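You operate a simulated robot arm through the tools that you are given. There is no shell and no other tool. Be economical: measure what you need, move in short steps, check, and stop when the job is done.

Carry out the task below with a simulated robot arm. There is one attempt and no reset: what you move stays moved.

## Task
Send the green crate on the transfer up the run to the photo eye.
Fine: free the desk emergency stop and reset first; route up, mode one.

Only the result counts: the job must be done as asked and must still hold three seconds after the hand-in. Knocking over, shifting, dropping, spilling or breaking anything else fails it.

## Robot
A 6-joint arm with a two-finger parallel gripper, fixed in place. Base frame: the origin is at the foot of the arm, x ahead of it, y to its left, z up. Units: mm, rad, N and s.
With the tool pointing down near the work surface it reaches from about 140 to 740 mm from the base axis. Its first joint turns from -2.897 to 2.897 rad. Payload 3.91 kg.
Tool frame: the origin (TCP) lies between the finger pads and is the grasp point; the fingertips stand 30 mm ahead of it; z points along the fingers, y is the line along which they close. The gripper opens to 110 mm. The fingers are 20 mm wide and 10 mm thick; the gripper's body (48 by 112 mm) begins 55 mm behind the TCP.
Orientation is that of the tool frame in the base frame, as a unit quaternion [w, x, y, z]. With the fingers straight down and closing along the base's y, the tool's x points along the base's -x, its y along +y and its z along -z.

## Interface
- The arm moves only by the tool step_arm. Its argument "moves" is a list that holds one entry, the list of rows, each a list of 7 numbers: the shift along the base's x, y, z in mm, then the turn, a rotation vector about the base's x, y, z in rad, then the gripper command, from -1 (fully open) to 1 (shut), values between in proportion. In form: [[[tx, ty, tz, ax, ay, az, gripper], ...]]. A call has 1 to 20 rows; each row is the pose to reach, as a shift and turn from the pose commanded when the call began. Rows are played at 5 a second. More than 50 mm and 0.15 rad between two rows, or a gripper value outside its range, and nothing of the call is played. A pose out of reach is approached as far as the arm can. The call stops where the force on the tool passes 40 N (or 10 N more than at its start, if that is more) or the arm is blocked; 0.2 s more then pass. Each finger travels about 45 mm/s and halts on what it meets, pressing with about 44 N; the grip force reading is that of the motor and also rises with nothing between the fingers. The clock runs only during rows and for 0.2 s after the last one: add rows that repeat a pose to give the fingers time. The reply holds the time, the measured pose of the TCP, the force on the tool along the base axes, the opening and the grip force, in the units named above and with some noise, with the torque about the TCP (base axes, N m) and any sound that the robot's microphone picked up, and new pictures: "show" is both (left out), scene, wrist or none.
- Cameras (640 x 400 px; columns grow to the right, rows downward): "scene" is fixed at [219.3, 648.1, 1550.2]; the picture's right is [-0.81, 0.59, 0.00], its down [0.52, 0.71, -0.49] and it looks along [-0.29, -0.39, -0.87] (base axes); focal length 214 px, centre (320, 200). "wrist" rides on the gripper at [71, 22, -107] in the tool frame; the picture's right is [-0.29, 0.96, 0.00], its down [-0.76, -0.23, -0.61] and it looks along [-0.58, -0.18, 0.79] (tool axes); focal length 243 px, centre (320, 200).
- lift_body(by): slides the trunk up (or, below 0, down) by that many mm; the arm rides with it, the base frame stays. It gives what a move gives, with no picture.
- measure_at(camera, pixels): there is no depth. For up to 12 entries [column, row, z] of the newest picture of that camera ("zoom" is the newest enlarged one), the place [x, y] in the base frame at which the ray of that pixel passes the height z, good to about 2 mm. The clock stands still meanwhile.
- enlarge(camera, box): a new picture of the part [left, top, right, bottom] of that camera's present view, enlarged. The clock stands still meanwhile.
- finish_job(): hands the job in; it is judged then, once.

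Keep the steps short. Do not move on a guess: measure, check each grasp and each placing, and mend mistakes. In all there are 80 turns and 200 pictures (those below and enlarged ones count). Leave the gripper open and the arm clear of the work at the hand-in unless told otherwise, and finish with a single line.

The tools are called after "Request:" as a command line: name --argument value ..., lists and objects as JSON in quotes. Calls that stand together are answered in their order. step_arm: Moves the arm, as the interface text tells. Its arguments: {"type":"object","properties":{"moves":{"type":"array","items":{"type":"array","items":{"type":"array","items":{"type":"number"}}}},"show":{"type":"string","enum":["both","scene","wrist","none"]}},"required":["moves"]} The other tools are called the same way: lift_body (by) slides the trunk up or down; measure_at (camera, pixels) gives the place at which the rays of pixels pass given heights; enlarge (camera, box) takes an enlarged picture of a part of a camera's view; finish_job () hands the job in.

At the start:

```text
time_s: 0.0
ee_pos: [-17.4, 324.6, 1281.8]
ee_rot: [-0.001, 0.0, 1.0, 0.0]
wrist_force: [0.0, -0.2, 0.0]
ft_torque: [0.01, 0.0, -0.01]
grip_width: 109.9
grip_force: 0.1
trunk travel left (down, up): [-525.0, 65.0]
```

scene: 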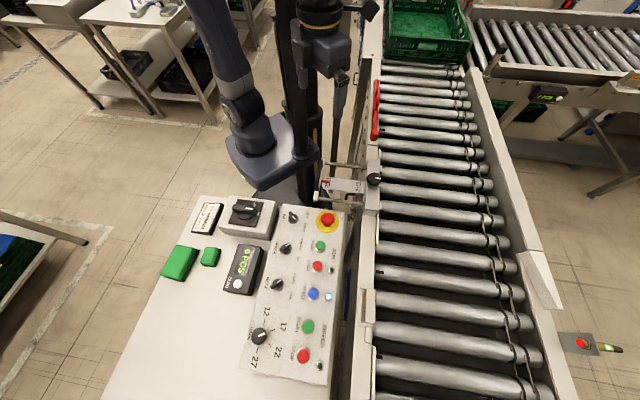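
wrist: 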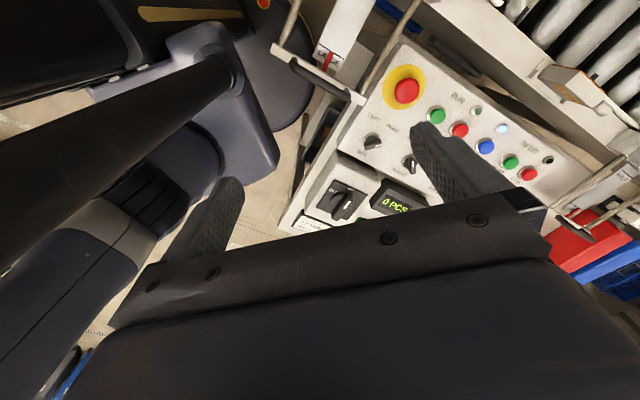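

I see a desk panel with an emergency stop, buttons and selectors, and a crate at the top of the run. First I'll enlarge the panel and the conveyor.

Request:
enlarge --camera "scene" --box '[240, 190, 360, 290]'

Request:
enlarge --camera "scene" --box '[230, 270, 350, 390]'

Request:
enlarge --camera "wrist" --box '[280, 40, 600, 240]'

Request:
enlarge --camera "scene" --box '[320, 0, 640, 200]'

Request:
enlarge --camera "scene" --box '[150, 180, 290, 300]'

```text
4.00 times, centred on (300, 240) of scene
```

zoom: 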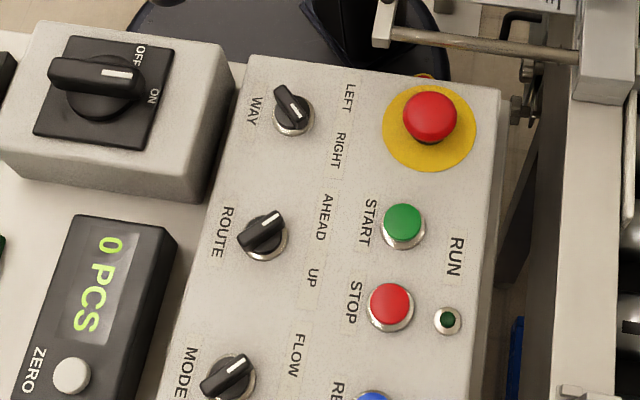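

```text
3.33 times, centred on (290, 330) of scene
```

zoom: 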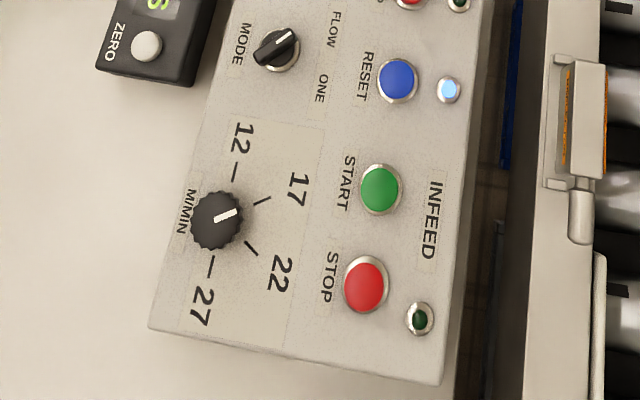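

```text
2.00 times, centred on (440, 140) of wrist
```

zoom: 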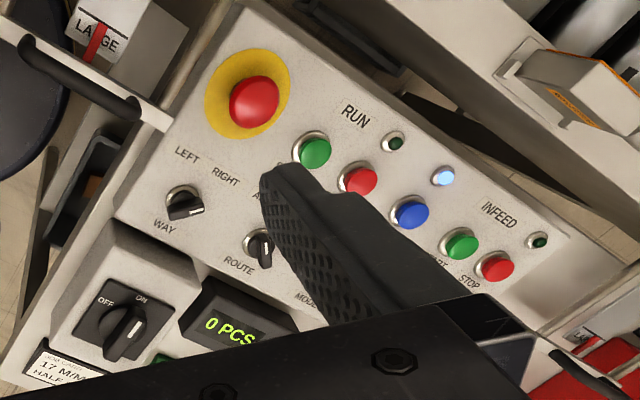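

```text
2.00 times, centred on (480, 100) of scene
```

zoom: 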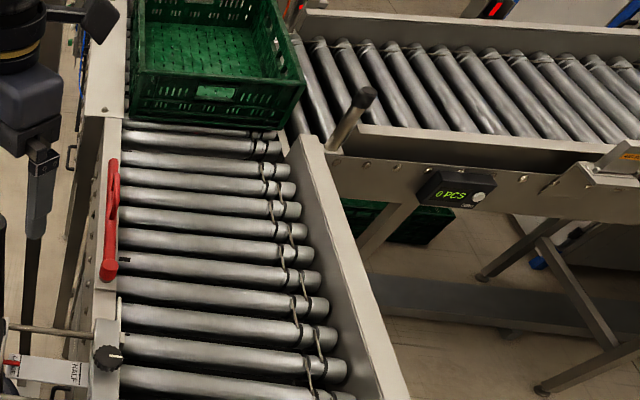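

```text
3.33 times, centred on (220, 240) of scene
```

zoom: 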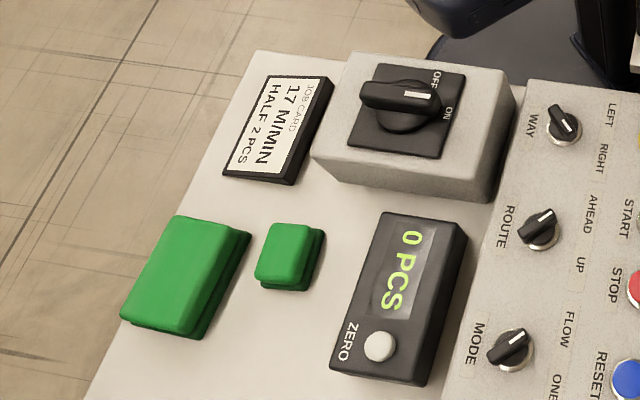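

The power lever seems to be at ON and the blue reset lamp is lit. Next I'll look at the red handle, the guides, the photo eye, the right-hand stop box and the emergency stop.

Request:
enlarge --camera "scene" --box '[310, 70, 410, 230]'

Request:
enlarge --camera "scene" --box '[340, 230, 640, 400]'

Request:
enlarge --camera "scene" --box '[300, 200, 350, 240]'

Request:
enlarge --camera "wrist" --box '[440, 0, 640, 240]'

Request:
measure_at --camera "scene" --pixels '[[327, 220, 800], [320, 246, 800], [317, 267, 800], [313, 294, 800], [285, 249, 800], [277, 285, 800], [327, 220, 900], [320, 246, 900], [317, 267, 900], [313, 294, 900], [285, 249, 900], [277, 285, 900]]'

Request:
measure_at --camera "wrist" --pixels '[[407, 91, 800], [437, 116, 800], [459, 130, 800], [486, 147, 800], [407, 91, 900], [437, 116, 900], [459, 130, 900], [486, 147, 900]]'

```text
2.50 times, centred on (360, 150) of scene
```

zoom: 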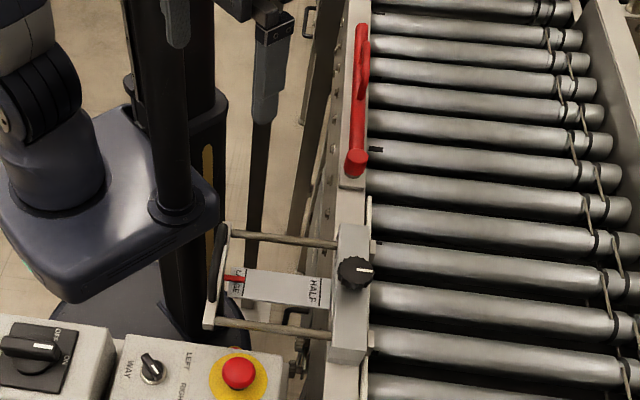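

```text
2.13 times, centred on (490, 315) of scene
```

zoom: 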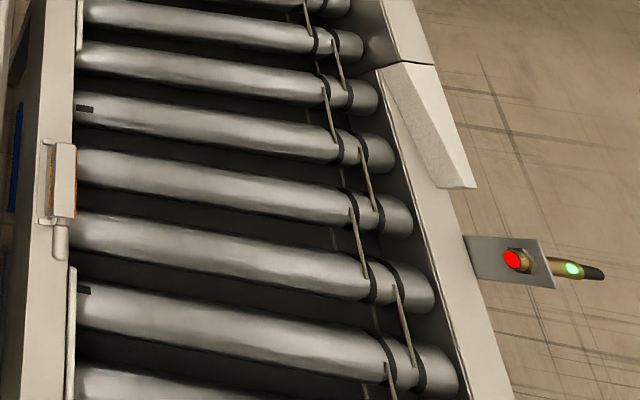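

```text
10.00 times, centred on (325, 220) of scene
```

zoom: 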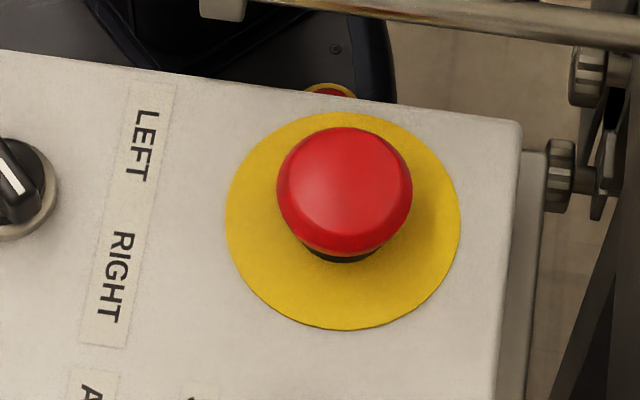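

```text
1.67 times, centred on (540, 120) of wrist
```

zoom: 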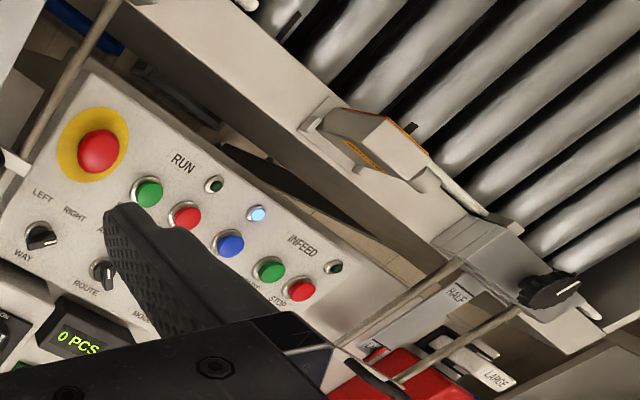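

```text
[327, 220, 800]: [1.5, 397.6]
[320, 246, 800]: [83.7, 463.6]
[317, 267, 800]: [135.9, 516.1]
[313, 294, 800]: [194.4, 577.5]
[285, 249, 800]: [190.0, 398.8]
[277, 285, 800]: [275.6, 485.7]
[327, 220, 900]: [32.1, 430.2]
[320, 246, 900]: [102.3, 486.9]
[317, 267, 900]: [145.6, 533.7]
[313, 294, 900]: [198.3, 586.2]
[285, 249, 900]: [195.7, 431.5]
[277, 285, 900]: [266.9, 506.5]
```

```text
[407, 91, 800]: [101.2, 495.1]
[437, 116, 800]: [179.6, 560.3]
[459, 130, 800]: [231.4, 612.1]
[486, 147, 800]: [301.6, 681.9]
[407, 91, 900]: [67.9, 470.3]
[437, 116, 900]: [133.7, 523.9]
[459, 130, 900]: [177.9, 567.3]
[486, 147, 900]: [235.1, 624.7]
```

The two views put the emergency stop at about (49, 452, 956), with RUN START near (111, 500), RUN STOP near (151, 543) and RESET near (200, 590). I'll move above the emergency stop to look closer.

Request:
step_arm --moves '[[[22, 40, -45, 0, 0, 0, -0.2], [44, 80, -70, 0, 0, 0, -0.2], [66, 127, -82, 0, 0, 0, -0.2], [66, 127, -130, 0, 0, 0, -0.2], [66, 127, -160, 0, 0, 0, -0.2], [66, 127, -160, 0, 0, 0, -0.2]]]'

```text
refused: row 1 steps farther than a row can; nothing moved
```

Request:
step_arm --moves '[[[15, 28, -30, 0, 0, 0, -0.2], [30, 56, -60, 0, 0, 0, -0.2], [48, 90, -80, 0, 0, 0, -0.2], [66, 127, -95, 0, 0, 0, -0.2], [66, 127, -130, 0, 0, 0, -0.2], [66, 127, -160, 0, 0, 0, -0.2], [66, 127, -160, 0, 0, 0, -0.2]]]'

```text
time_s: 1.6
ee_pos: [51.1, 451.8, 1121.4]
ee_rot: [-0.001, 0.0, 1.0, 0.0]
wrist_force: [-0.9, 0.6, 0.0]
ft_torque: [-0.03, 0.01, -0.02]
grip_width: 65.9
grip_force: 0.1
trunk travel left (down, up): [-525.0, 65.0]
```

scene: 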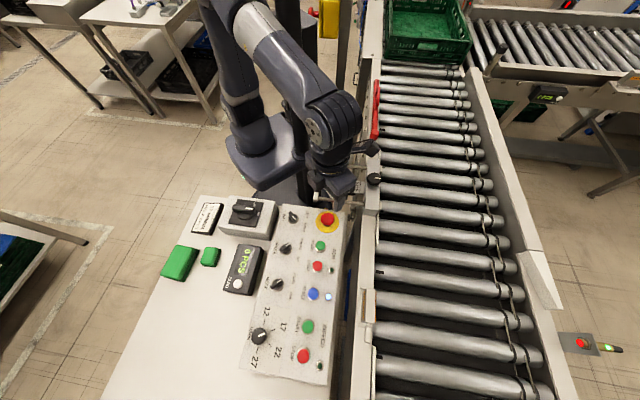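
wrist: 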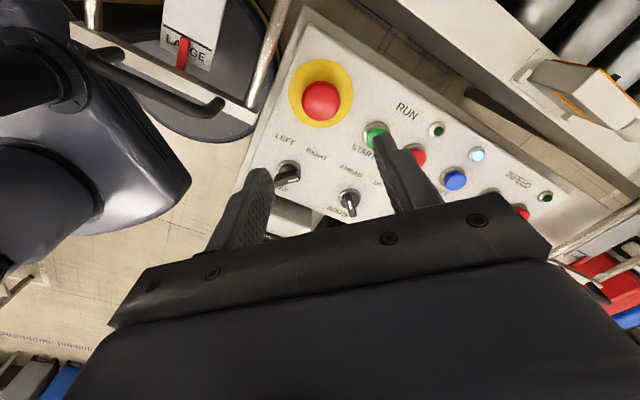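

The gripper is roughly above the emergency stop, so I'll measure the controls again from the closer view.

Request:
enlarge --camera "wrist" --box '[240, 40, 400, 240]'

Request:
measure_at --camera "wrist" --pixels '[[321, 99, 950], [321, 99, 1000], [376, 139, 950], [456, 181, 950], [456, 181, 900], [288, 172, 950], [288, 172, 900], [349, 203, 950], [349, 203, 900]]'

Request:
measure_at --camera "scene" --pixels '[[327, 219, 950], [327, 219, 1000], [320, 246, 950], [313, 294, 950], [313, 294, 900], [294, 217, 950], [294, 217, 900], [285, 248, 950], [285, 248, 900]]'

```text
2.00 times, centred on (320, 140) of wrist
```

zoom: 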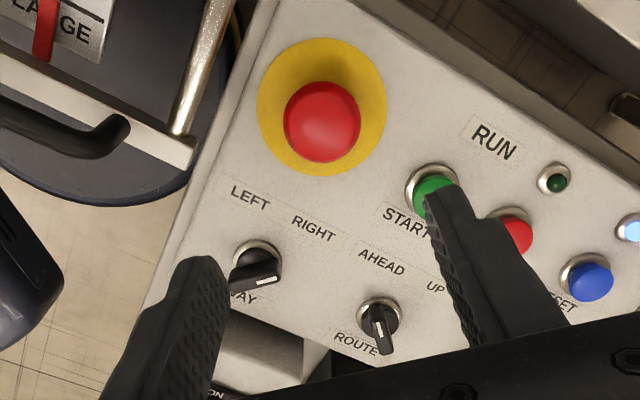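

```text
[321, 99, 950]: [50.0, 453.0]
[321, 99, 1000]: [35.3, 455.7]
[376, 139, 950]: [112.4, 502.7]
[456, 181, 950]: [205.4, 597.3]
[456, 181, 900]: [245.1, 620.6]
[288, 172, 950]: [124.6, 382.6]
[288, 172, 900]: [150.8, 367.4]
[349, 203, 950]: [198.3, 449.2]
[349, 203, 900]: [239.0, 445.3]
```

```text
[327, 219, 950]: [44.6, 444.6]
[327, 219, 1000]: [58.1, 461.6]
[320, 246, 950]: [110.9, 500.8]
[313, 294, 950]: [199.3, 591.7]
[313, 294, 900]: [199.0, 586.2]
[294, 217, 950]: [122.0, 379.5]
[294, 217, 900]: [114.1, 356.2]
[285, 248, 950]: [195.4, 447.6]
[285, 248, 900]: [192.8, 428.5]
```

Request:
measure_at --camera "wrist" --pixels '[[321, 93.5, 900], [321, 93.5, 950], [321, 101, 950], [321, 101, 1000]]'

Request:
measure_at --camera "scene" --pixels '[[327.3, 222.1, 900], [327.3, 222.1, 950], [327.4, 219, 950], [327.4, 219, 1000]]'

```text
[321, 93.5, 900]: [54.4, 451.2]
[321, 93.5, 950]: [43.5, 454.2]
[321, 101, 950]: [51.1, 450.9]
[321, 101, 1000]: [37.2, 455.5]
```

```text
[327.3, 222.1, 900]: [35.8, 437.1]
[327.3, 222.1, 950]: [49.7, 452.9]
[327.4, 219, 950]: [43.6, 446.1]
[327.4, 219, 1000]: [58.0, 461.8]
```

Request:
measure_at --camera "wrist" --pixels '[[222, 105, 850], [222, 105, 950], [222, 105, 1000], [90, 40, 850], [90, 40, 950]]'

Request:
measure_at --camera "scene" --pixels '[[316, 200, 850], [316, 200, 950], [316, 200, 1000], [321, 162, 850], [321, 162, 950]]'

Request:
enlarge --camera "wrist" --box '[0, 0, 320, 200]'

```text
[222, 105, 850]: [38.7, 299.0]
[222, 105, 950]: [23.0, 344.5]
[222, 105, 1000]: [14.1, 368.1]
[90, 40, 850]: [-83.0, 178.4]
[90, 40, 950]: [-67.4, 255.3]
```

```text
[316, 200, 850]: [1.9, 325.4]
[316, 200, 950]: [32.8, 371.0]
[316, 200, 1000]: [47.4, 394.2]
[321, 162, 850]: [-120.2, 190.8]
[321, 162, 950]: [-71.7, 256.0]
```

```text
2.00 times, centred on (160, 100) of wrist
```

zoom: 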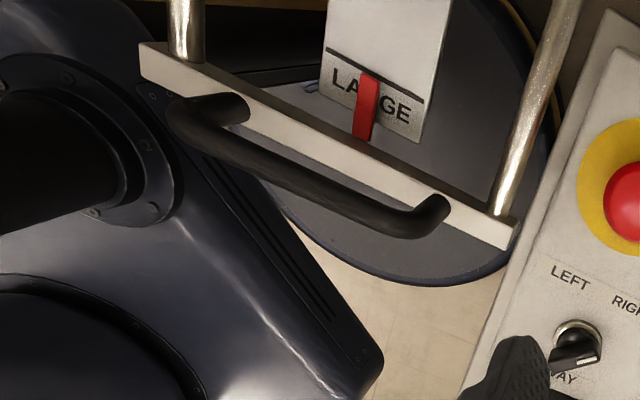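

The panel is at z≈940 and the cap spans about 950–968, centred at (47, 452). I'll descend with the fingers around the cap without closing yet.

Request:
step_arm --moves '[[[-2, 0, -45, 0, 0, 0, -0.4], [-2, 0, -90, 0, 0, 0, -0.4], [-2, 0, -115, 0, 0, 0, -0.4], [-2, 0, -115, 0, 0, 0, -0.4]]]'

```text
time_s: 2.6
ee_pos: [47.5, 451.7, 1006.1]
ee_rot: [0.0, 0.0, 1.0, -0.001]
wrist_force: [0.0, -0.4, 0.6]
ft_torque: [0.0, -0.01, -0.02]
grip_width: 77.1
grip_force: 0.1
trunk travel left (down, up): [-525.0, 65.0]
```

scene: 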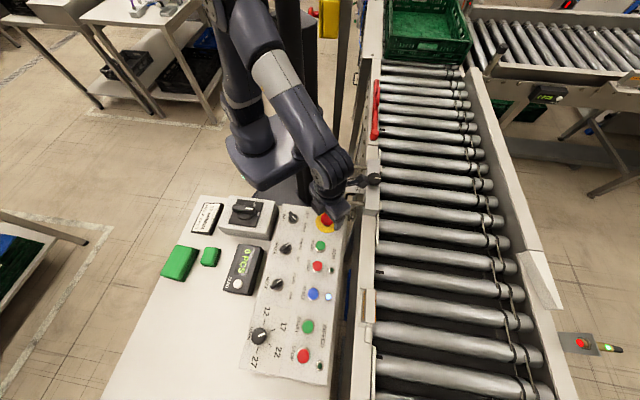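
wrist: 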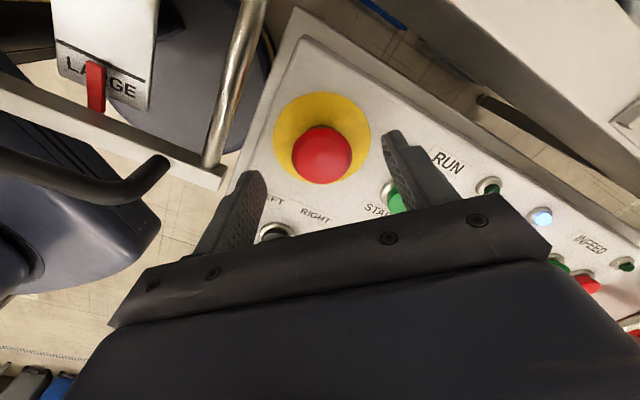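

The fingers straddle the cap at (322, 155). I'll lower 27 mm and close.

Request:
step_arm --moves '[[[0, 0, -15, 0, 0, 0, -0.4], [0, 0, -27, 0, 0, 0, -0.4], [0, 0, -27, 0, 0, 0, 0.1], [0, 0, -27, 0, 0, 0, 0.5], [0, 0, -27, 0, 0, 0, 0.5], [0, 0, -27, 0, 0, 0, 0.5]]]'

```text
time_s: 4.0
ee_pos: [47.4, 454.1, 979.6]
ee_rot: [0.0, 0.001, 1.0, -0.001]
wrist_force: [-0.2, 0.8, -1.3]
ft_torque: [0.03, 0.01, -0.03]
grip_width: 39.4
grip_force: 45.4
trunk travel left (down, up): [-525.0, 65.0]
```

scene: 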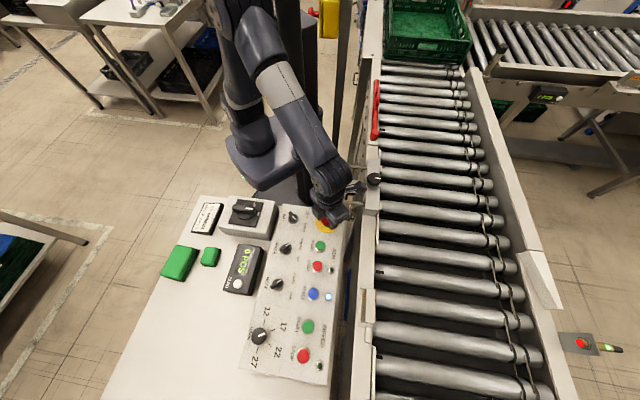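
wrist: 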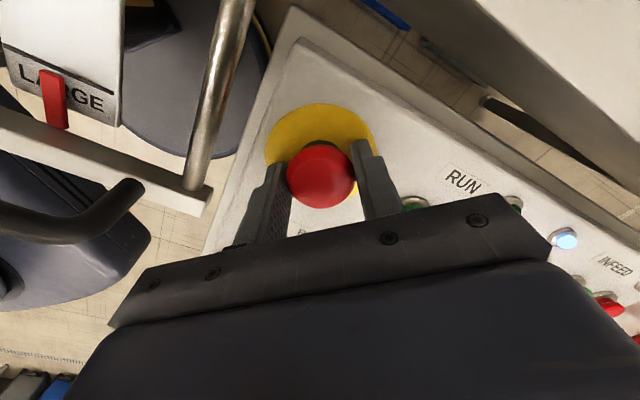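

The cap is held at 39.4 mm with 45 N. I'll twist it clockwise, seen from above, and watch the torque.

Request:
step_arm --moves '[[[0, 2, 0, 0, 0, -0.14, 0.5], [0, 2, 0, 0, 0, -0.28, 0.5], [0, 2, 0, 0, 0, -0.42, 0.5], [0, 2, 0, 0, 0, -0.56, 0.5], [0, 2, 0, 0, 0, -0.7, 0.5], [0, 2, 0, 0, 0, -0.7, 0.5]]]'

```text
time_s: 5.4
ee_pos: [47.4, 454.3, 979.9]
ee_rot: [0.0, 0.345, 0.939, 0.0]
wrist_force: [-0.2, 0.6, -2.4]
ft_torque: [-0.08, -0.24, 0.3]
grip_width: 39.5
grip_force: 45.1
trunk travel left (down, up): [-525.0, 65.0]
```

scene: 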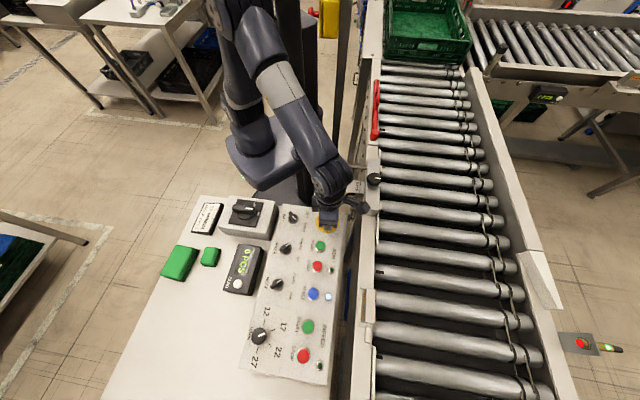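
wrist: 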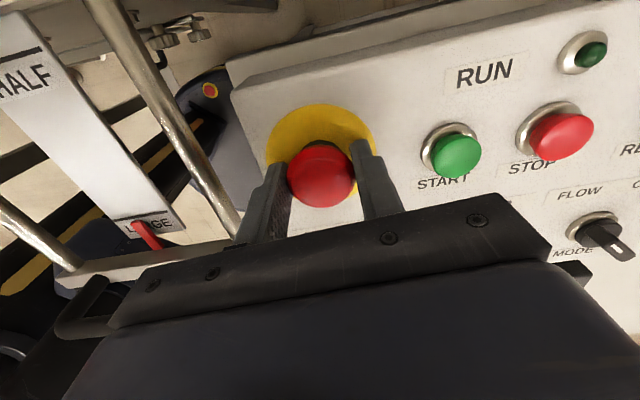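

The torque has risen to 0.3 N m with no click yet. I'll continue the twist a little further.

Request:
step_arm --moves '[[[0, 0, 0, 0, 0, -0.14, 0.5], [0, 0, 0, 0, 0, -0.28, 0.5], [0, 0, 0, 0, 0, -0.4, 0.5], [0, 0, 0, 0, 0, -0.4, 0.5]]]' --show "wrist"

```text
time_s: 6.4
ee_pos: [48.0, 453.4, 980.0]
ee_rot: [0.0, 0.524, 0.852, 0.0]
wrist_force: [7.0, 6.9, -0.5]
ft_torque: [0.25, -0.31, 0.29]
grip_width: 39.7
grip_force: 44.8
trunk travel left (down, up): [-525.0, 65.0]
```

wrist: 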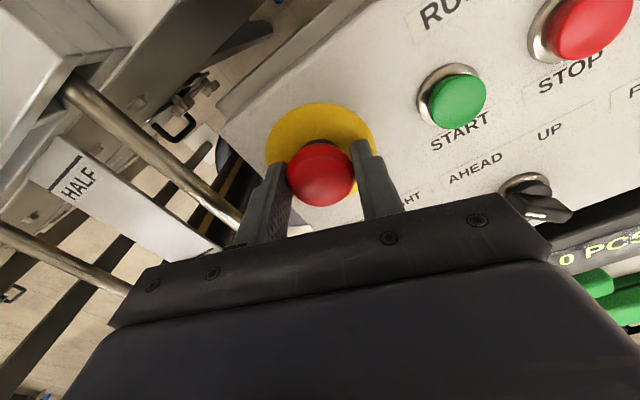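

The torque levelled off at 0.3 N m, which means either slip or release. I'll open, rise and look at the cap.

Request:
step_arm --moves '[[[0, 0, 0, 0, 0, 0, -0.3], [0, 0, 0, 0, 0, 0, -0.3], [0, 0, 40, 0, 0, 0, -0.3], [0, 0, 60, 0, 0, 0, -0.3], [0, 0, 60, 0, 0, 0, -0.3]]]'

Request:
enlarge --camera "scene" --box '[290, 190, 370, 240]'

Request:
enlarge --camera "wrist" --box '[240, 80, 400, 180]'

```text
time_s: 7.6
ee_pos: [46.8, 455.9, 1040.1]
ee_rot: [0.001, 0.523, 0.853, 0.0]
wrist_force: [0.1, 0.1, 0.2]
ft_torque: [0.02, 0.02, -0.01]
grip_width: 71.2
grip_force: 0.0
trunk travel left (down, up): [-525.0, 65.0]
```

scene: 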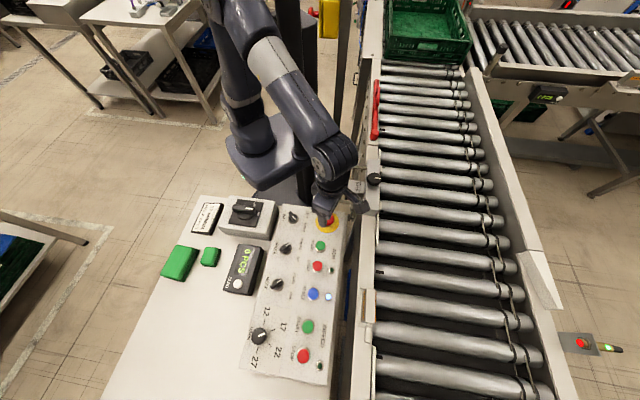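
wrist: 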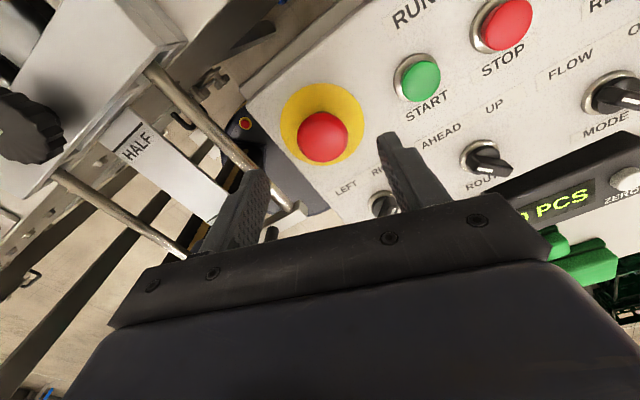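

```text
8.00 times, centred on (330, 215) of scene
```

zoom: 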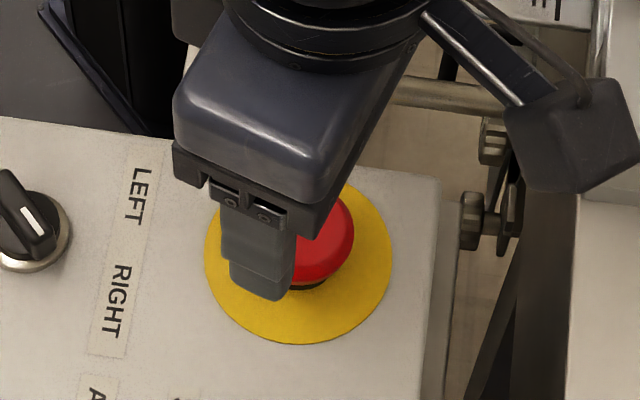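

```text
4.00 times, centred on (320, 130) of wrist
```

zoom: 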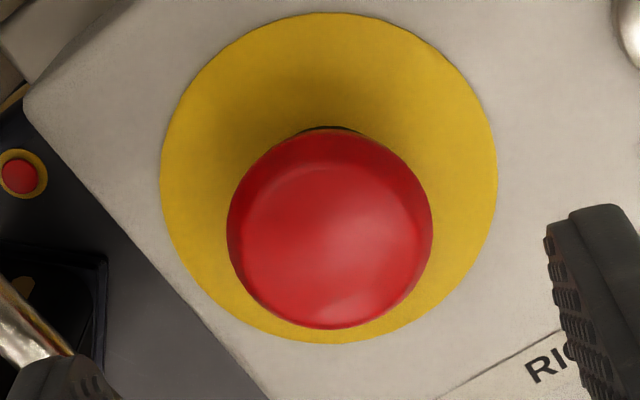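

I'll check the cap's height against its axis from this view.

Request:
measure_at --camera "wrist" --pixels '[[322.5, 125, 940], [322.5, 137, 950], [322.5, 137, 960], [322.5, 137, 970], [322.5, 137, 980]]'

Request:
enlarge --camera "scene" --box '[560, 320, 640, 370]'

```text
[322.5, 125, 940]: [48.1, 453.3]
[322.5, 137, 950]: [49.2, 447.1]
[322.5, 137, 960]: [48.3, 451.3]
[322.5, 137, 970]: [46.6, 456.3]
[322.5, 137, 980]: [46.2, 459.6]
```

```text
8.00 times, centred on (600, 345) of scene
```

zoom: 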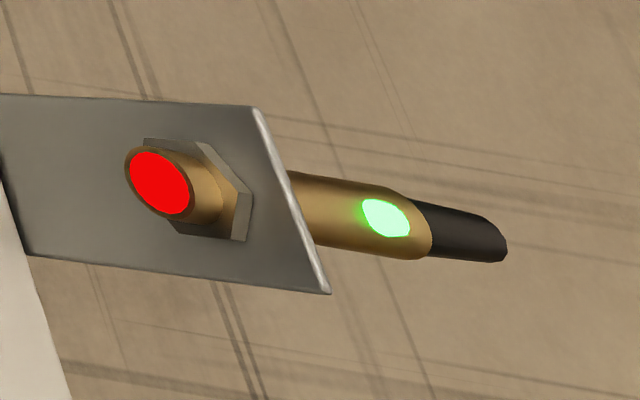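

The cap height hardly changed (about 963 against 965), so I'm not certain it released. I'll raise, close the fingers and move above RESET, which also clears the view of the stop.

Request:
step_arm --moves '[[[0, 0, 20, 0, 0, 0.1, 0.2], [19, 17, 20, 0, 0, 0.2, 1], [45, 41, 20, 0, 0, 0.33, 1], [72, 65, 20, 0, 0, 0.46, 1], [99, 90, 20, 0, 0, 0.6, 1], [126, 114, 20, 0, 0, 0.74, 1], [152.5, 138, 10, 0, 0, 0.87, 1], [152.5, 138, 0, 0, 0, 1.0, 1], [152.5, 138, 0, 0, 0, 1.1, 1], [152.5, 138, 0, 0, 0, 1.1, 1]]]'

Request:
enlarge --camera "scene" --box '[300, 200, 350, 240]'

Request:
enlarge --camera "wrist" --box '[220, 60, 460, 260]'

```text
time_s: 9.8
ee_pos: [201.1, 592.1, 1041.9]
ee_rot: [0.0, -0.001, 1.0, 0.001]
wrist_force: [-0.3, 0.2, -0.4]
ft_torque: [0.03, 0.0, -0.04]
grip_width: 0.0
grip_force: 37.5
trunk travel left (down, up): [-525.0, 65.0]
```

scene: 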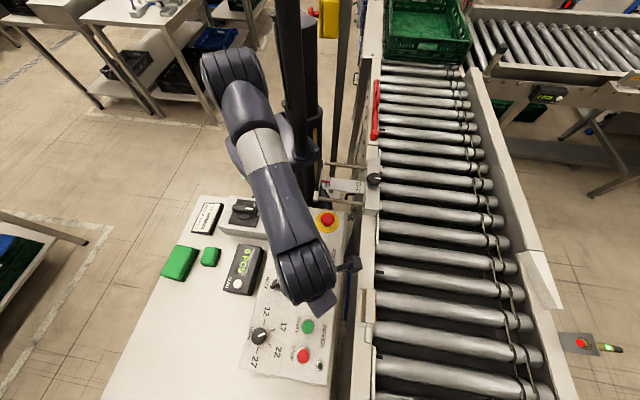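
wrist: 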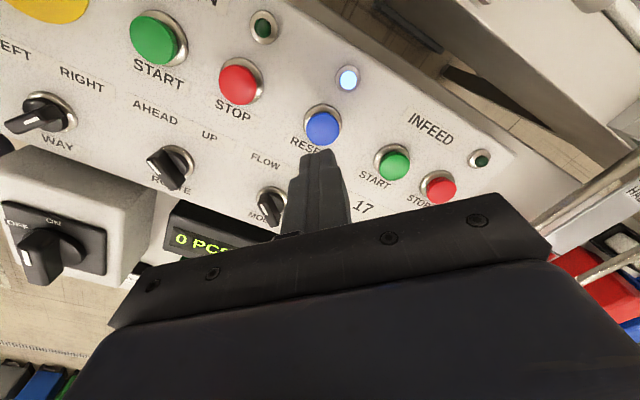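

```text
10.00 times, centred on (325, 220) of scene
```

zoom: 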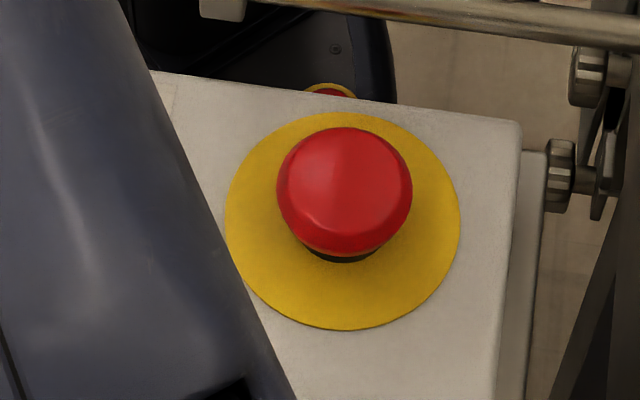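

```text
2.00 times, centred on (340, 160) of wrist
```

zoom: 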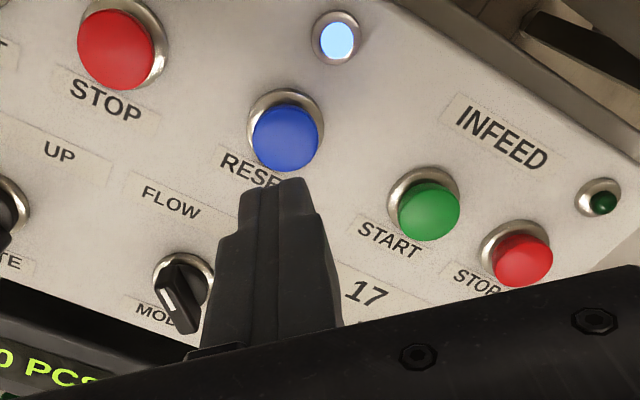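

The cap looks exactly as it did before. I'll confirm RESET's position from here, then press it: if the lamp stays lit, the stop is still latched.

Request:
measure_at --camera "wrist" --pixels '[[323, 129, 955], [321, 123, 940], [393, 166, 955], [347, 79, 940]]'

```text
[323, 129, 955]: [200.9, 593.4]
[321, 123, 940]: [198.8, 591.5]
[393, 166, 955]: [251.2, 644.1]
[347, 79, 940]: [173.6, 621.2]
```

RESET is at (200, 592) and the fingertips are right above it, so I'll press gently.

Request:
step_arm --moves '[[[0, 0, -30, 0, 0, 0, 1], [0, 0, -50, 0, 0, 0, 1], [0, 0, -56, 0, 0, 0, 1], [0, 0, -60, 0, 0, 0, 1], [0, 0, -63, 0, 0, 0, 1], [0, 0, -63, 0, 0, 0, 1]]]' --show "wrist"

```text
time_s: 11.2
ee_pos: [202.1, 592.3, 981.6]
ee_rot: [0.002, 0.001, 1.0, 0.004]
wrist_force: [4.7, 7.5, 34.9]
ft_torque: [0.2, -0.07, 0.01]
grip_width: 0.0
grip_force: 38.1
trunk travel left (down, up): [-525.0, 65.0]
heard: click
```

wrist: 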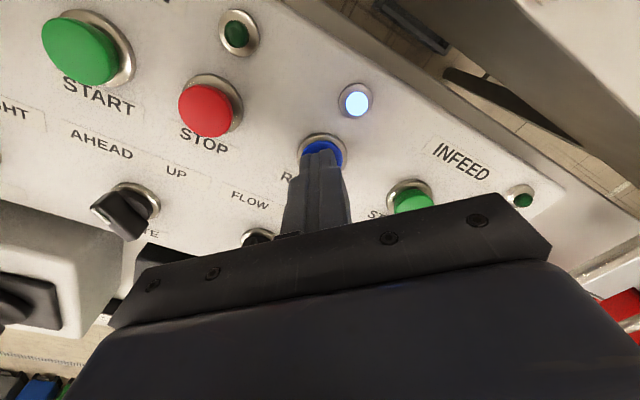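

A click, but the lamp stays lit, so the stop is still latched. I'll go back to it, opening along the way, and this time take a deeper grip and try the other twist or a pull.

Request:
step_arm --moves '[[[0, 0, 40, 0, 0, 0, 1], [0, 0, 85, 0, 0, 0, 0.2], [-30, -28, 85, 0, 0, 0, -0.4], [-60, -55, 85, 0, 0, 0, -0.4], [-90, -82, 85, 0, 0, 0, -0.4], [-120, -110, 85, 0, 0, 0, -0.4], [-152, -138, 85, 0, 0, 0, -0.4], [-152, -138, 45, 0, 0, 0, -0.4], [-152, -138, 20, 0, 0, 0, -0.4], [-152, -138, 20, 0, 0, 0, -0.4]]]' --show "wrist"

```text
time_s: 13.4
ee_pos: [46.4, 454.5, 998.8]
ee_rot: [0.0, 0.0, 1.0, 0.0]
wrist_force: [-0.4, 0.5, -1.2]
ft_torque: [-0.02, 0.01, 0.01]
grip_width: 77.1
grip_force: 0.1
trunk travel left (down, up): [-525.0, 65.0]
```

wrist: 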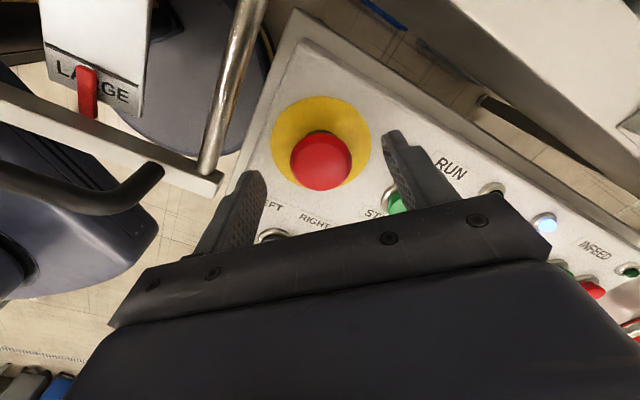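

I'll grip deeper, with the tips at about 945, then pull up gently by 10 mm.

Request:
step_arm --moves '[[[0, 0, -12, 0, 0, 0, -0.4], [0, 0, -24, 0, 0, 0, -0.4], [0, 0, -24, 0, 0, 0, 0.1], [0, 0, -24, 0, 0, 0, 0.6], [0, 0, -24, 0, 0, 0, 0.6], [0, 0, -24, 0, 0, 0, 0.6], [0, 0, -22, 0, 0, 0, 0.6], [0, 0, -20, 0, 0, 0, 0.6], [0, 0, -18, 0, 0, 0, 0.6], [0, 0, -16, 0, 0, 0, 0.6], [0, 0, -14, 0, 0, 0, 0.6], [0, 0, -14, 0, 0, 0, 0.6]]]' --show "wrist"

```text
time_s: 16.0
ee_pos: [47.5, 453.1, 985.9]
ee_rot: [0.0, 0.0, 1.0, 0.0]
wrist_force: [0.3, -6.4, 8.0]
ft_torque: [-0.12, 0.06, 0.06]
grip_width: 39.7
grip_force: 45.0
trunk travel left (down, up): [-525.0, 65.0]
```

wrist: 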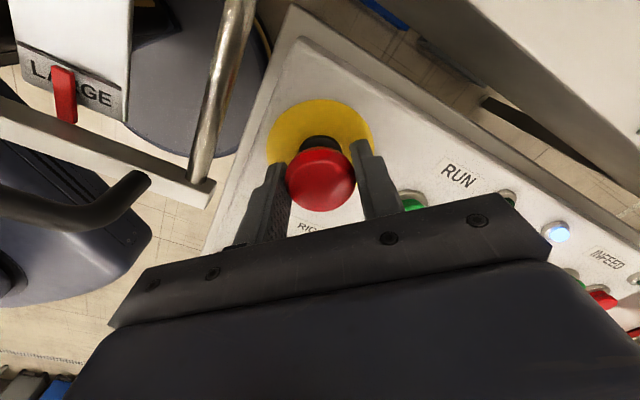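

The cap has risen and its dark neck is now visible at (320, 143). I'll open, lift off and check that it stays up.

Request:
step_arm --moves '[[[0, 0, 0, 0, 0, 0, -0.3], [0, 0, 0, 0, 0, 0, -0.3], [0, 0, 0, 0, 0, 0, -0.3], [0, 0, 40, 0, 0, 0, -0.3], [0, 0, 60, 0, 0, 0, -0.3], [0, 0, 60, 0, 0, 0, -0.3]]]' --show "wrist"

Request:
enlarge --camera "scene" --box '[290, 190, 370, 240]'

Request:
enlarge --camera "wrist" --box '[240, 60, 400, 160]'

```text
time_s: 17.4
ee_pos: [51.0, 454.6, 1044.8]
ee_rot: [0.0, 0.0, 1.0, 0.0]
wrist_force: [-0.2, -0.1, -0.1]
ft_torque: [0.01, -0.02, -0.01]
grip_width: 71.4
grip_force: 0.1
trunk travel left (down, up): [-525.0, 65.0]
```

wrist: 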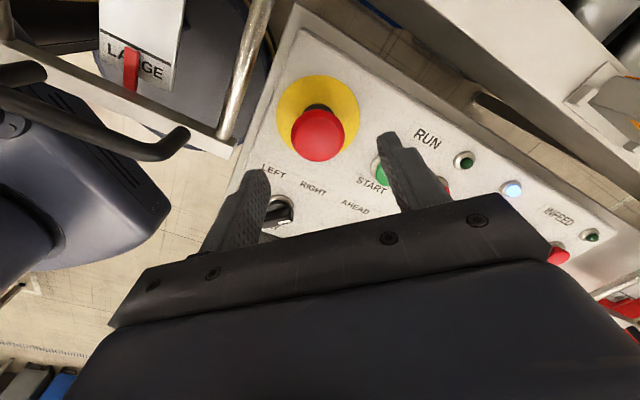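

```text
8.00 times, centred on (330, 215) of scene
```

zoom: 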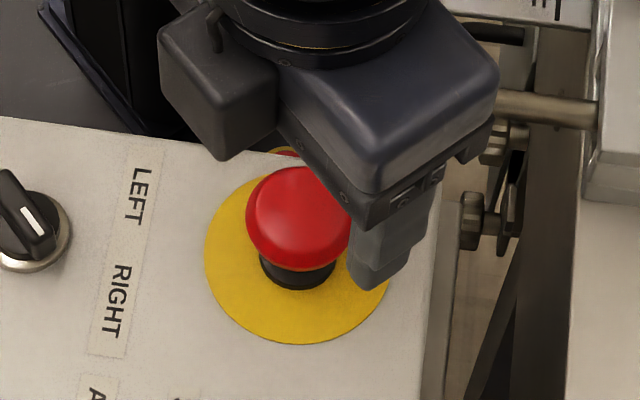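

```text
4.00 times, centred on (320, 110) of wrist
```

zoom: 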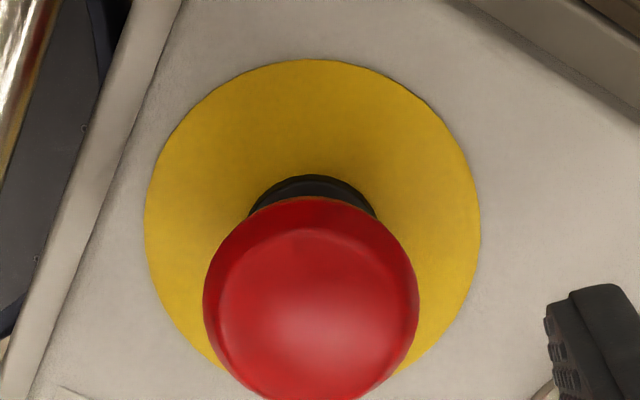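

The emergency stop is out and stays out. Next I'll go to RESET and press it, with the same shift as before.

Request:
step_arm --moves '[[[0, 0, 20, 0, 0, 0, 0.2], [30, 28, 20, 0, 0, 0, 1], [60, 55, 20, 0, 0, 0, 1], [90, 82, 20, 0, 0, 0, 1], [120, 110, 20, 0, 0, 0, 1], [152, 138, 10, 0, 0, 0, 1], [152, 138, -30, 0, 0, 0, 1], [152, 138, -53, 0, 0, 0, 1], [152, 138, -59, 0, 0, 0, 1], [152, 138, -63, 0, 0, 0, 1], [152, 138, -66, 0, 0, 0, 1]]]' --show "wrist"

```text
time_s: 19.8
ee_pos: [198.4, 591.8, 981.4]
ee_rot: [0.002, 0.0, 1.0, 0.005]
wrist_force: [-1.5, 5.3, 38.8]
ft_torque: [0.13, 0.04, 0.05]
grip_width: 0.0
grip_force: 37.3
trunk travel left (down, up): [-525.0, 65.0]
heard: click
```

wrist: 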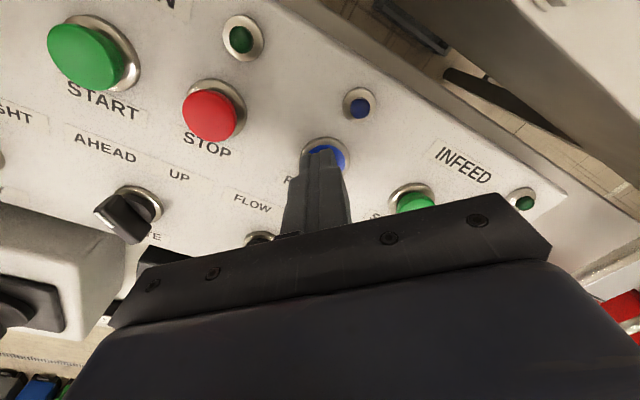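

The reset lamp went out, so the reset worked. I'll rise and move above ROUTE, at about (196, 448), to see its pointer.

Request:
step_arm --moves '[[[0, 0, 45, 0, 0, 0, 1], [0, 0, 90, 0, 0, 0, 1], [0, -40, 90, 0, 0, 0, 0.4], [-2, -80, 90, 0, 0, 0, 0.4], [-4, -120, 90, 0, 0, 0, 0.4], [-4, -144, 90, 0, 0, 0, 0.4], [-4, -144, 90, 0, 0, 0, 0.4]]]'

Request:
enlarge --camera "wrist" --box '[240, 60, 480, 210]'

```text
time_s: 21.4
ee_pos: [191.9, 447.7, 1065.4]
ee_rot: [0.0, 0.001, 1.0, 0.0]
wrist_force: [-0.7, 0.8, 0.3]
ft_torque: [-0.03, 0.03, -0.02]
grip_width: 33.2
grip_force: 0.1
trunk travel left (down, up): [-525.0, 65.0]
```

scene: 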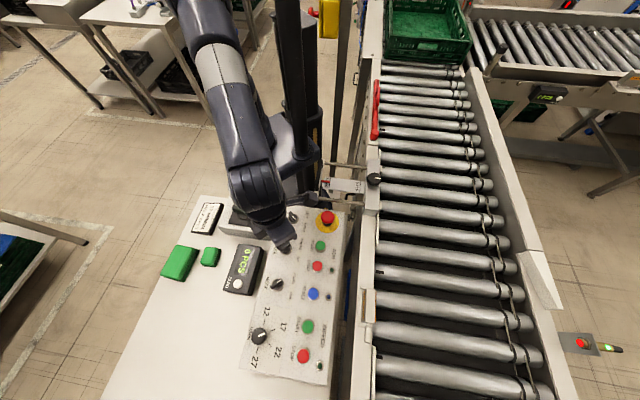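
wrist: 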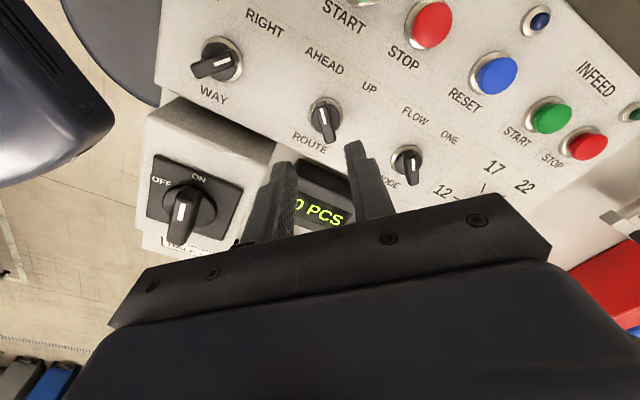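

```text
2.67 times, centred on (360, 135) of wrist
```

zoom: 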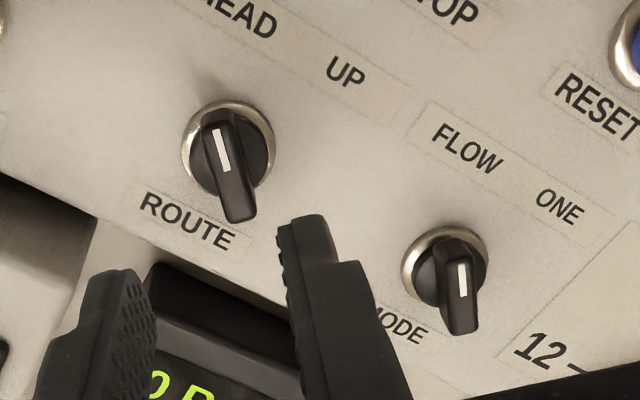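

ROUTE's white mark points to AHEAD and MODE's to FLOW, so both need a clockwise turn. I'll measure the pointer and label bearings.

Request:
measure_at --camera "zoom" --pixels '[[228, 152, 940], [238, 16, 940], [346, 72, 940], [219, 122, 965], [241, 216, 965], [218, 130, 965], [225, 172, 965]]'

Request:
measure_at --camera "zoom" --pixels '[[445, 270, 940], [467, 148, 940], [560, 207, 940], [453, 243, 965], [463, 330, 965], [460, 263, 965], [463, 300, 965]]'

Request:
measure_at --camera "wrist" --pixels '[[323, 62, 940], [370, 87, 940], [415, 115, 940], [449, 138, 940]]'

```text
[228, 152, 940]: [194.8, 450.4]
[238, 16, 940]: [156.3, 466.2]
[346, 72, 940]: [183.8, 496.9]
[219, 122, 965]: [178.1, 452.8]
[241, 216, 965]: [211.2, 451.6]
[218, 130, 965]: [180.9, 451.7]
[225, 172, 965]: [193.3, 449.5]
```

```text
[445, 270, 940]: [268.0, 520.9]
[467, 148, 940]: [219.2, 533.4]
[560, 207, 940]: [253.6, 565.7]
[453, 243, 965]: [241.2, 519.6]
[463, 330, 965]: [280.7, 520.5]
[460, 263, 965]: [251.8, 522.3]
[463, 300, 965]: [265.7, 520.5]
```

```text
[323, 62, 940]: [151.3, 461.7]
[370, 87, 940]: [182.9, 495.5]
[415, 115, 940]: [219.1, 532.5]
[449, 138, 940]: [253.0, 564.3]
```

ROUTE is centred at (195, 451) with its bar along x, so the present finger orientation fits. I'll descend around it in steps.

Request:
step_arm --moves '[[[0, 3, -40, 0, 0, 0, 0.27], [0, 3, -65, 0, 0, 0, 0.27], [0, 3, -65, 0, 0, 0, 0.27]]]'

Request:
enlarge --camera "wrist" --box '[200, 60, 440, 260]'

```text
time_s: 22.2
ee_pos: [194.2, 450.4, 997.9]
ee_rot: [0.001, 0.0, 1.0, 0.0]
wrist_force: [0.0, -0.2, 0.5]
ft_torque: [0.0, 0.0, -0.01]
grip_width: 40.3
grip_force: 0.1
trunk travel left (down, up): [-525.0, 65.0]
```

scene: 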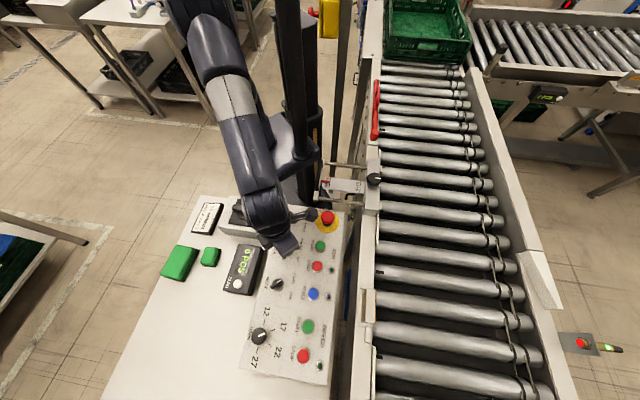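
wrist: 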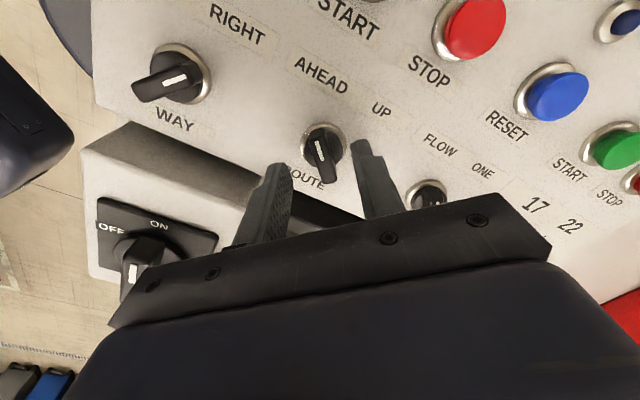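

```text
2.00 times, centred on (320, 160) of wrist
```

zoom: 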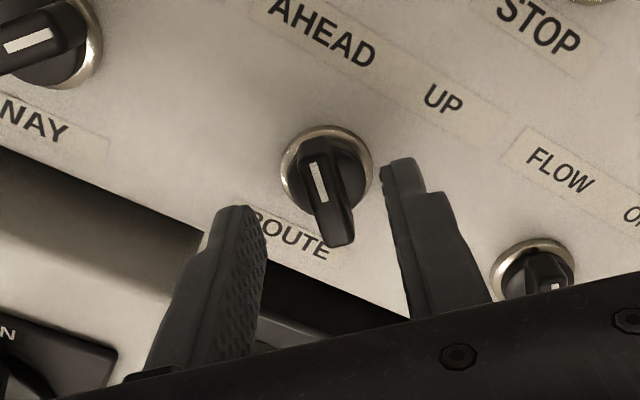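

The knob sits between the fingers. Before going lower, I'll check that the power box's height clears the gripper body.

Request:
measure_at --camera "scene" --pixels '[[279, 204, 960], [279, 204, 1000], [249, 210, 1000], [249, 210, 1040]]'

Request:
measure_at --camera "wrist" --pixels '[[128, 124, 960], [128, 124, 1000], [134, 275, 980], [134, 275, 1000], [134, 275, 1020]]'

```text
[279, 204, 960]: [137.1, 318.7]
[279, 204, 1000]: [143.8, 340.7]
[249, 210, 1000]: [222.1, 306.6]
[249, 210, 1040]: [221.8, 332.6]
```

```text
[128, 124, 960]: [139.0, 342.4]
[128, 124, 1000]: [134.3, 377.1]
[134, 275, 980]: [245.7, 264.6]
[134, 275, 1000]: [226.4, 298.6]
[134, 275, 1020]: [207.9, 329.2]
```

The power box lies at y≤345, well clear. I'll descend 20 mm and close on the knob.

Request:
step_arm --moves '[[[0, 0, -10, 0, 0, 0, 0.27], [0, 0, -20, 0, 0, 0, 0.27], [0, 0, -20, 0, 0, 0, 0.6], [0, 0, -20, 0, 0, 0, 0.95], [0, 0, -20, 0, 0, 0, 0.95], [0, 0, -20, 0, 0, 0, 0.95]]]' --show "wrist"

```text
time_s: 23.6
ee_pos: [195.7, 452.8, 981.3]
ee_rot: [0.0, 0.0, 1.0, 0.0]
wrist_force: [0.2, 9.4, -1.1]
ft_torque: [0.47, -0.22, 0.0]
grip_width: 26.8
grip_force: 44.7
trunk travel left (down, up): [-525.0, 65.0]
```

wrist: 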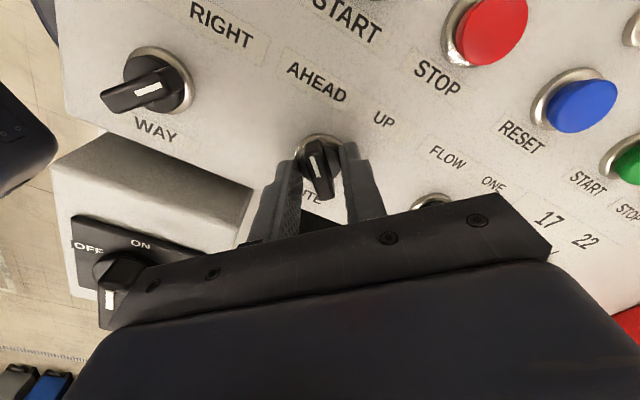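

The opening stopped at 26.8 mm, so I've gripped the round base instead of the bar. I'll open, rise 8 mm and close again.

Request:
step_arm --moves '[[[0, 1, 0, 0, 0, 0, 0.27], [0, 1, 0, 0, 0, 0, 0.27], [0, 1, 8, 0, 0, 0, 0.27], [0, 1, 8, 0, 0, 0, 0.6], [0, 1, 8, 0, 0, 0, 0.95], [0, 1, 8, 0, 0, 0, 0.95], [0, 1, 8, 0, 0, 0, 0.95]]]' --show "wrist"

```text
time_s: 25.2
ee_pos: [195.6, 452.3, 991.0]
ee_rot: [0.0, 0.0, 1.0, -0.001]
wrist_force: [0.6, 5.1, 0.6]
ft_torque: [0.09, -0.04, -0.06]
grip_width: 10.8
grip_force: 45.0
trunk travel left (down, up): [-525.0, 65.0]
```

wrist: 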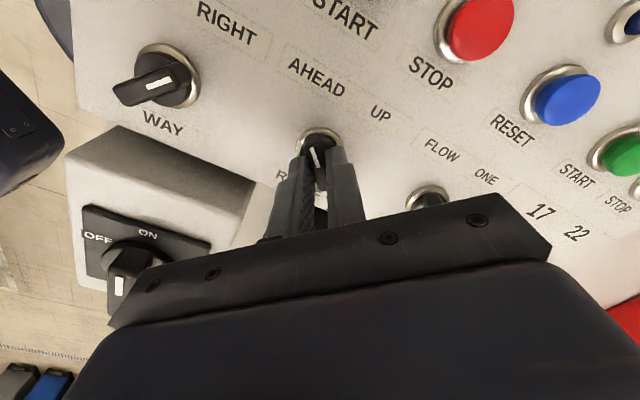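

The bar is gripped at 10.8 mm. I'll turn it clockwise by 1.0 rad first and check.

Request:
step_arm --moves '[[[0, 0, 0, 0, 0, -0.14, 0.95], [0, 0, 0, 0, 0, -0.28, 0.95], [0, 0, 0, 0, 0, -0.42, 0.95], [0, 0, 0, 0, 0, -0.56, 0.95], [0, 0, 0, 0, 0, -0.7, 0.95], [0, 0, 0, 0, 0, -0.84, 0.95], [0, 0, 0, 0, 0, -0.98, 0.95]]]' --show "wrist"

```text
time_s: 26.8
ee_pos: [194.8, 452.3, 990.4]
ee_rot: [-0.001, 0.472, 0.881, 0.0]
wrist_force: [2.4, 8.8, -3.8]
ft_torque: [0.18, -0.07, -0.06]
grip_width: 10.6
grip_force: 44.3
trunk travel left (down, up): [-525.0, 65.0]
```

wrist: 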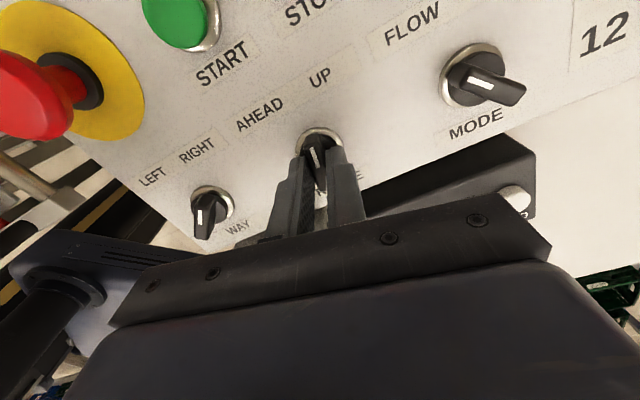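

The knob turns with the fingers at low torque. I'll continue to a quarter turn.

Request:
step_arm --moves '[[[0, 0, 0, 0, 0, -0.14, 0.95], [0, 0, 0, 0, 0, -0.28, 0.95], [0, 0, 0, 0, 0, -0.42, 0.95], [0, 0, 0, 0, 0, -0.56, 0.95], [0, 0, 0, 0, 0, -0.62, 0.95], [0, 0, 0, 0, 0, -0.62, 0.95]]]' --show "wrist"

```text
time_s: 28.2
ee_pos: [195.3, 452.0, 990.5]
ee_rot: [0.0, 0.717, 0.697, -0.001]
wrist_force: [-9.6, 6.4, -6.6]
ft_torque: [1.1, 0.24, 0.01]
grip_width: 10.8
grip_force: 44.8
trunk travel left (down, up): [-525.0, 65.0]
```

wrist: 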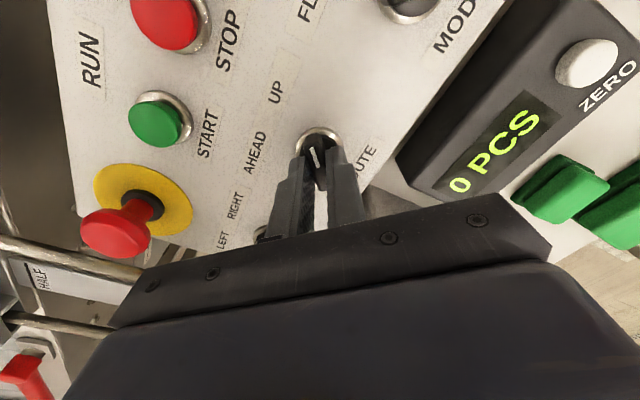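

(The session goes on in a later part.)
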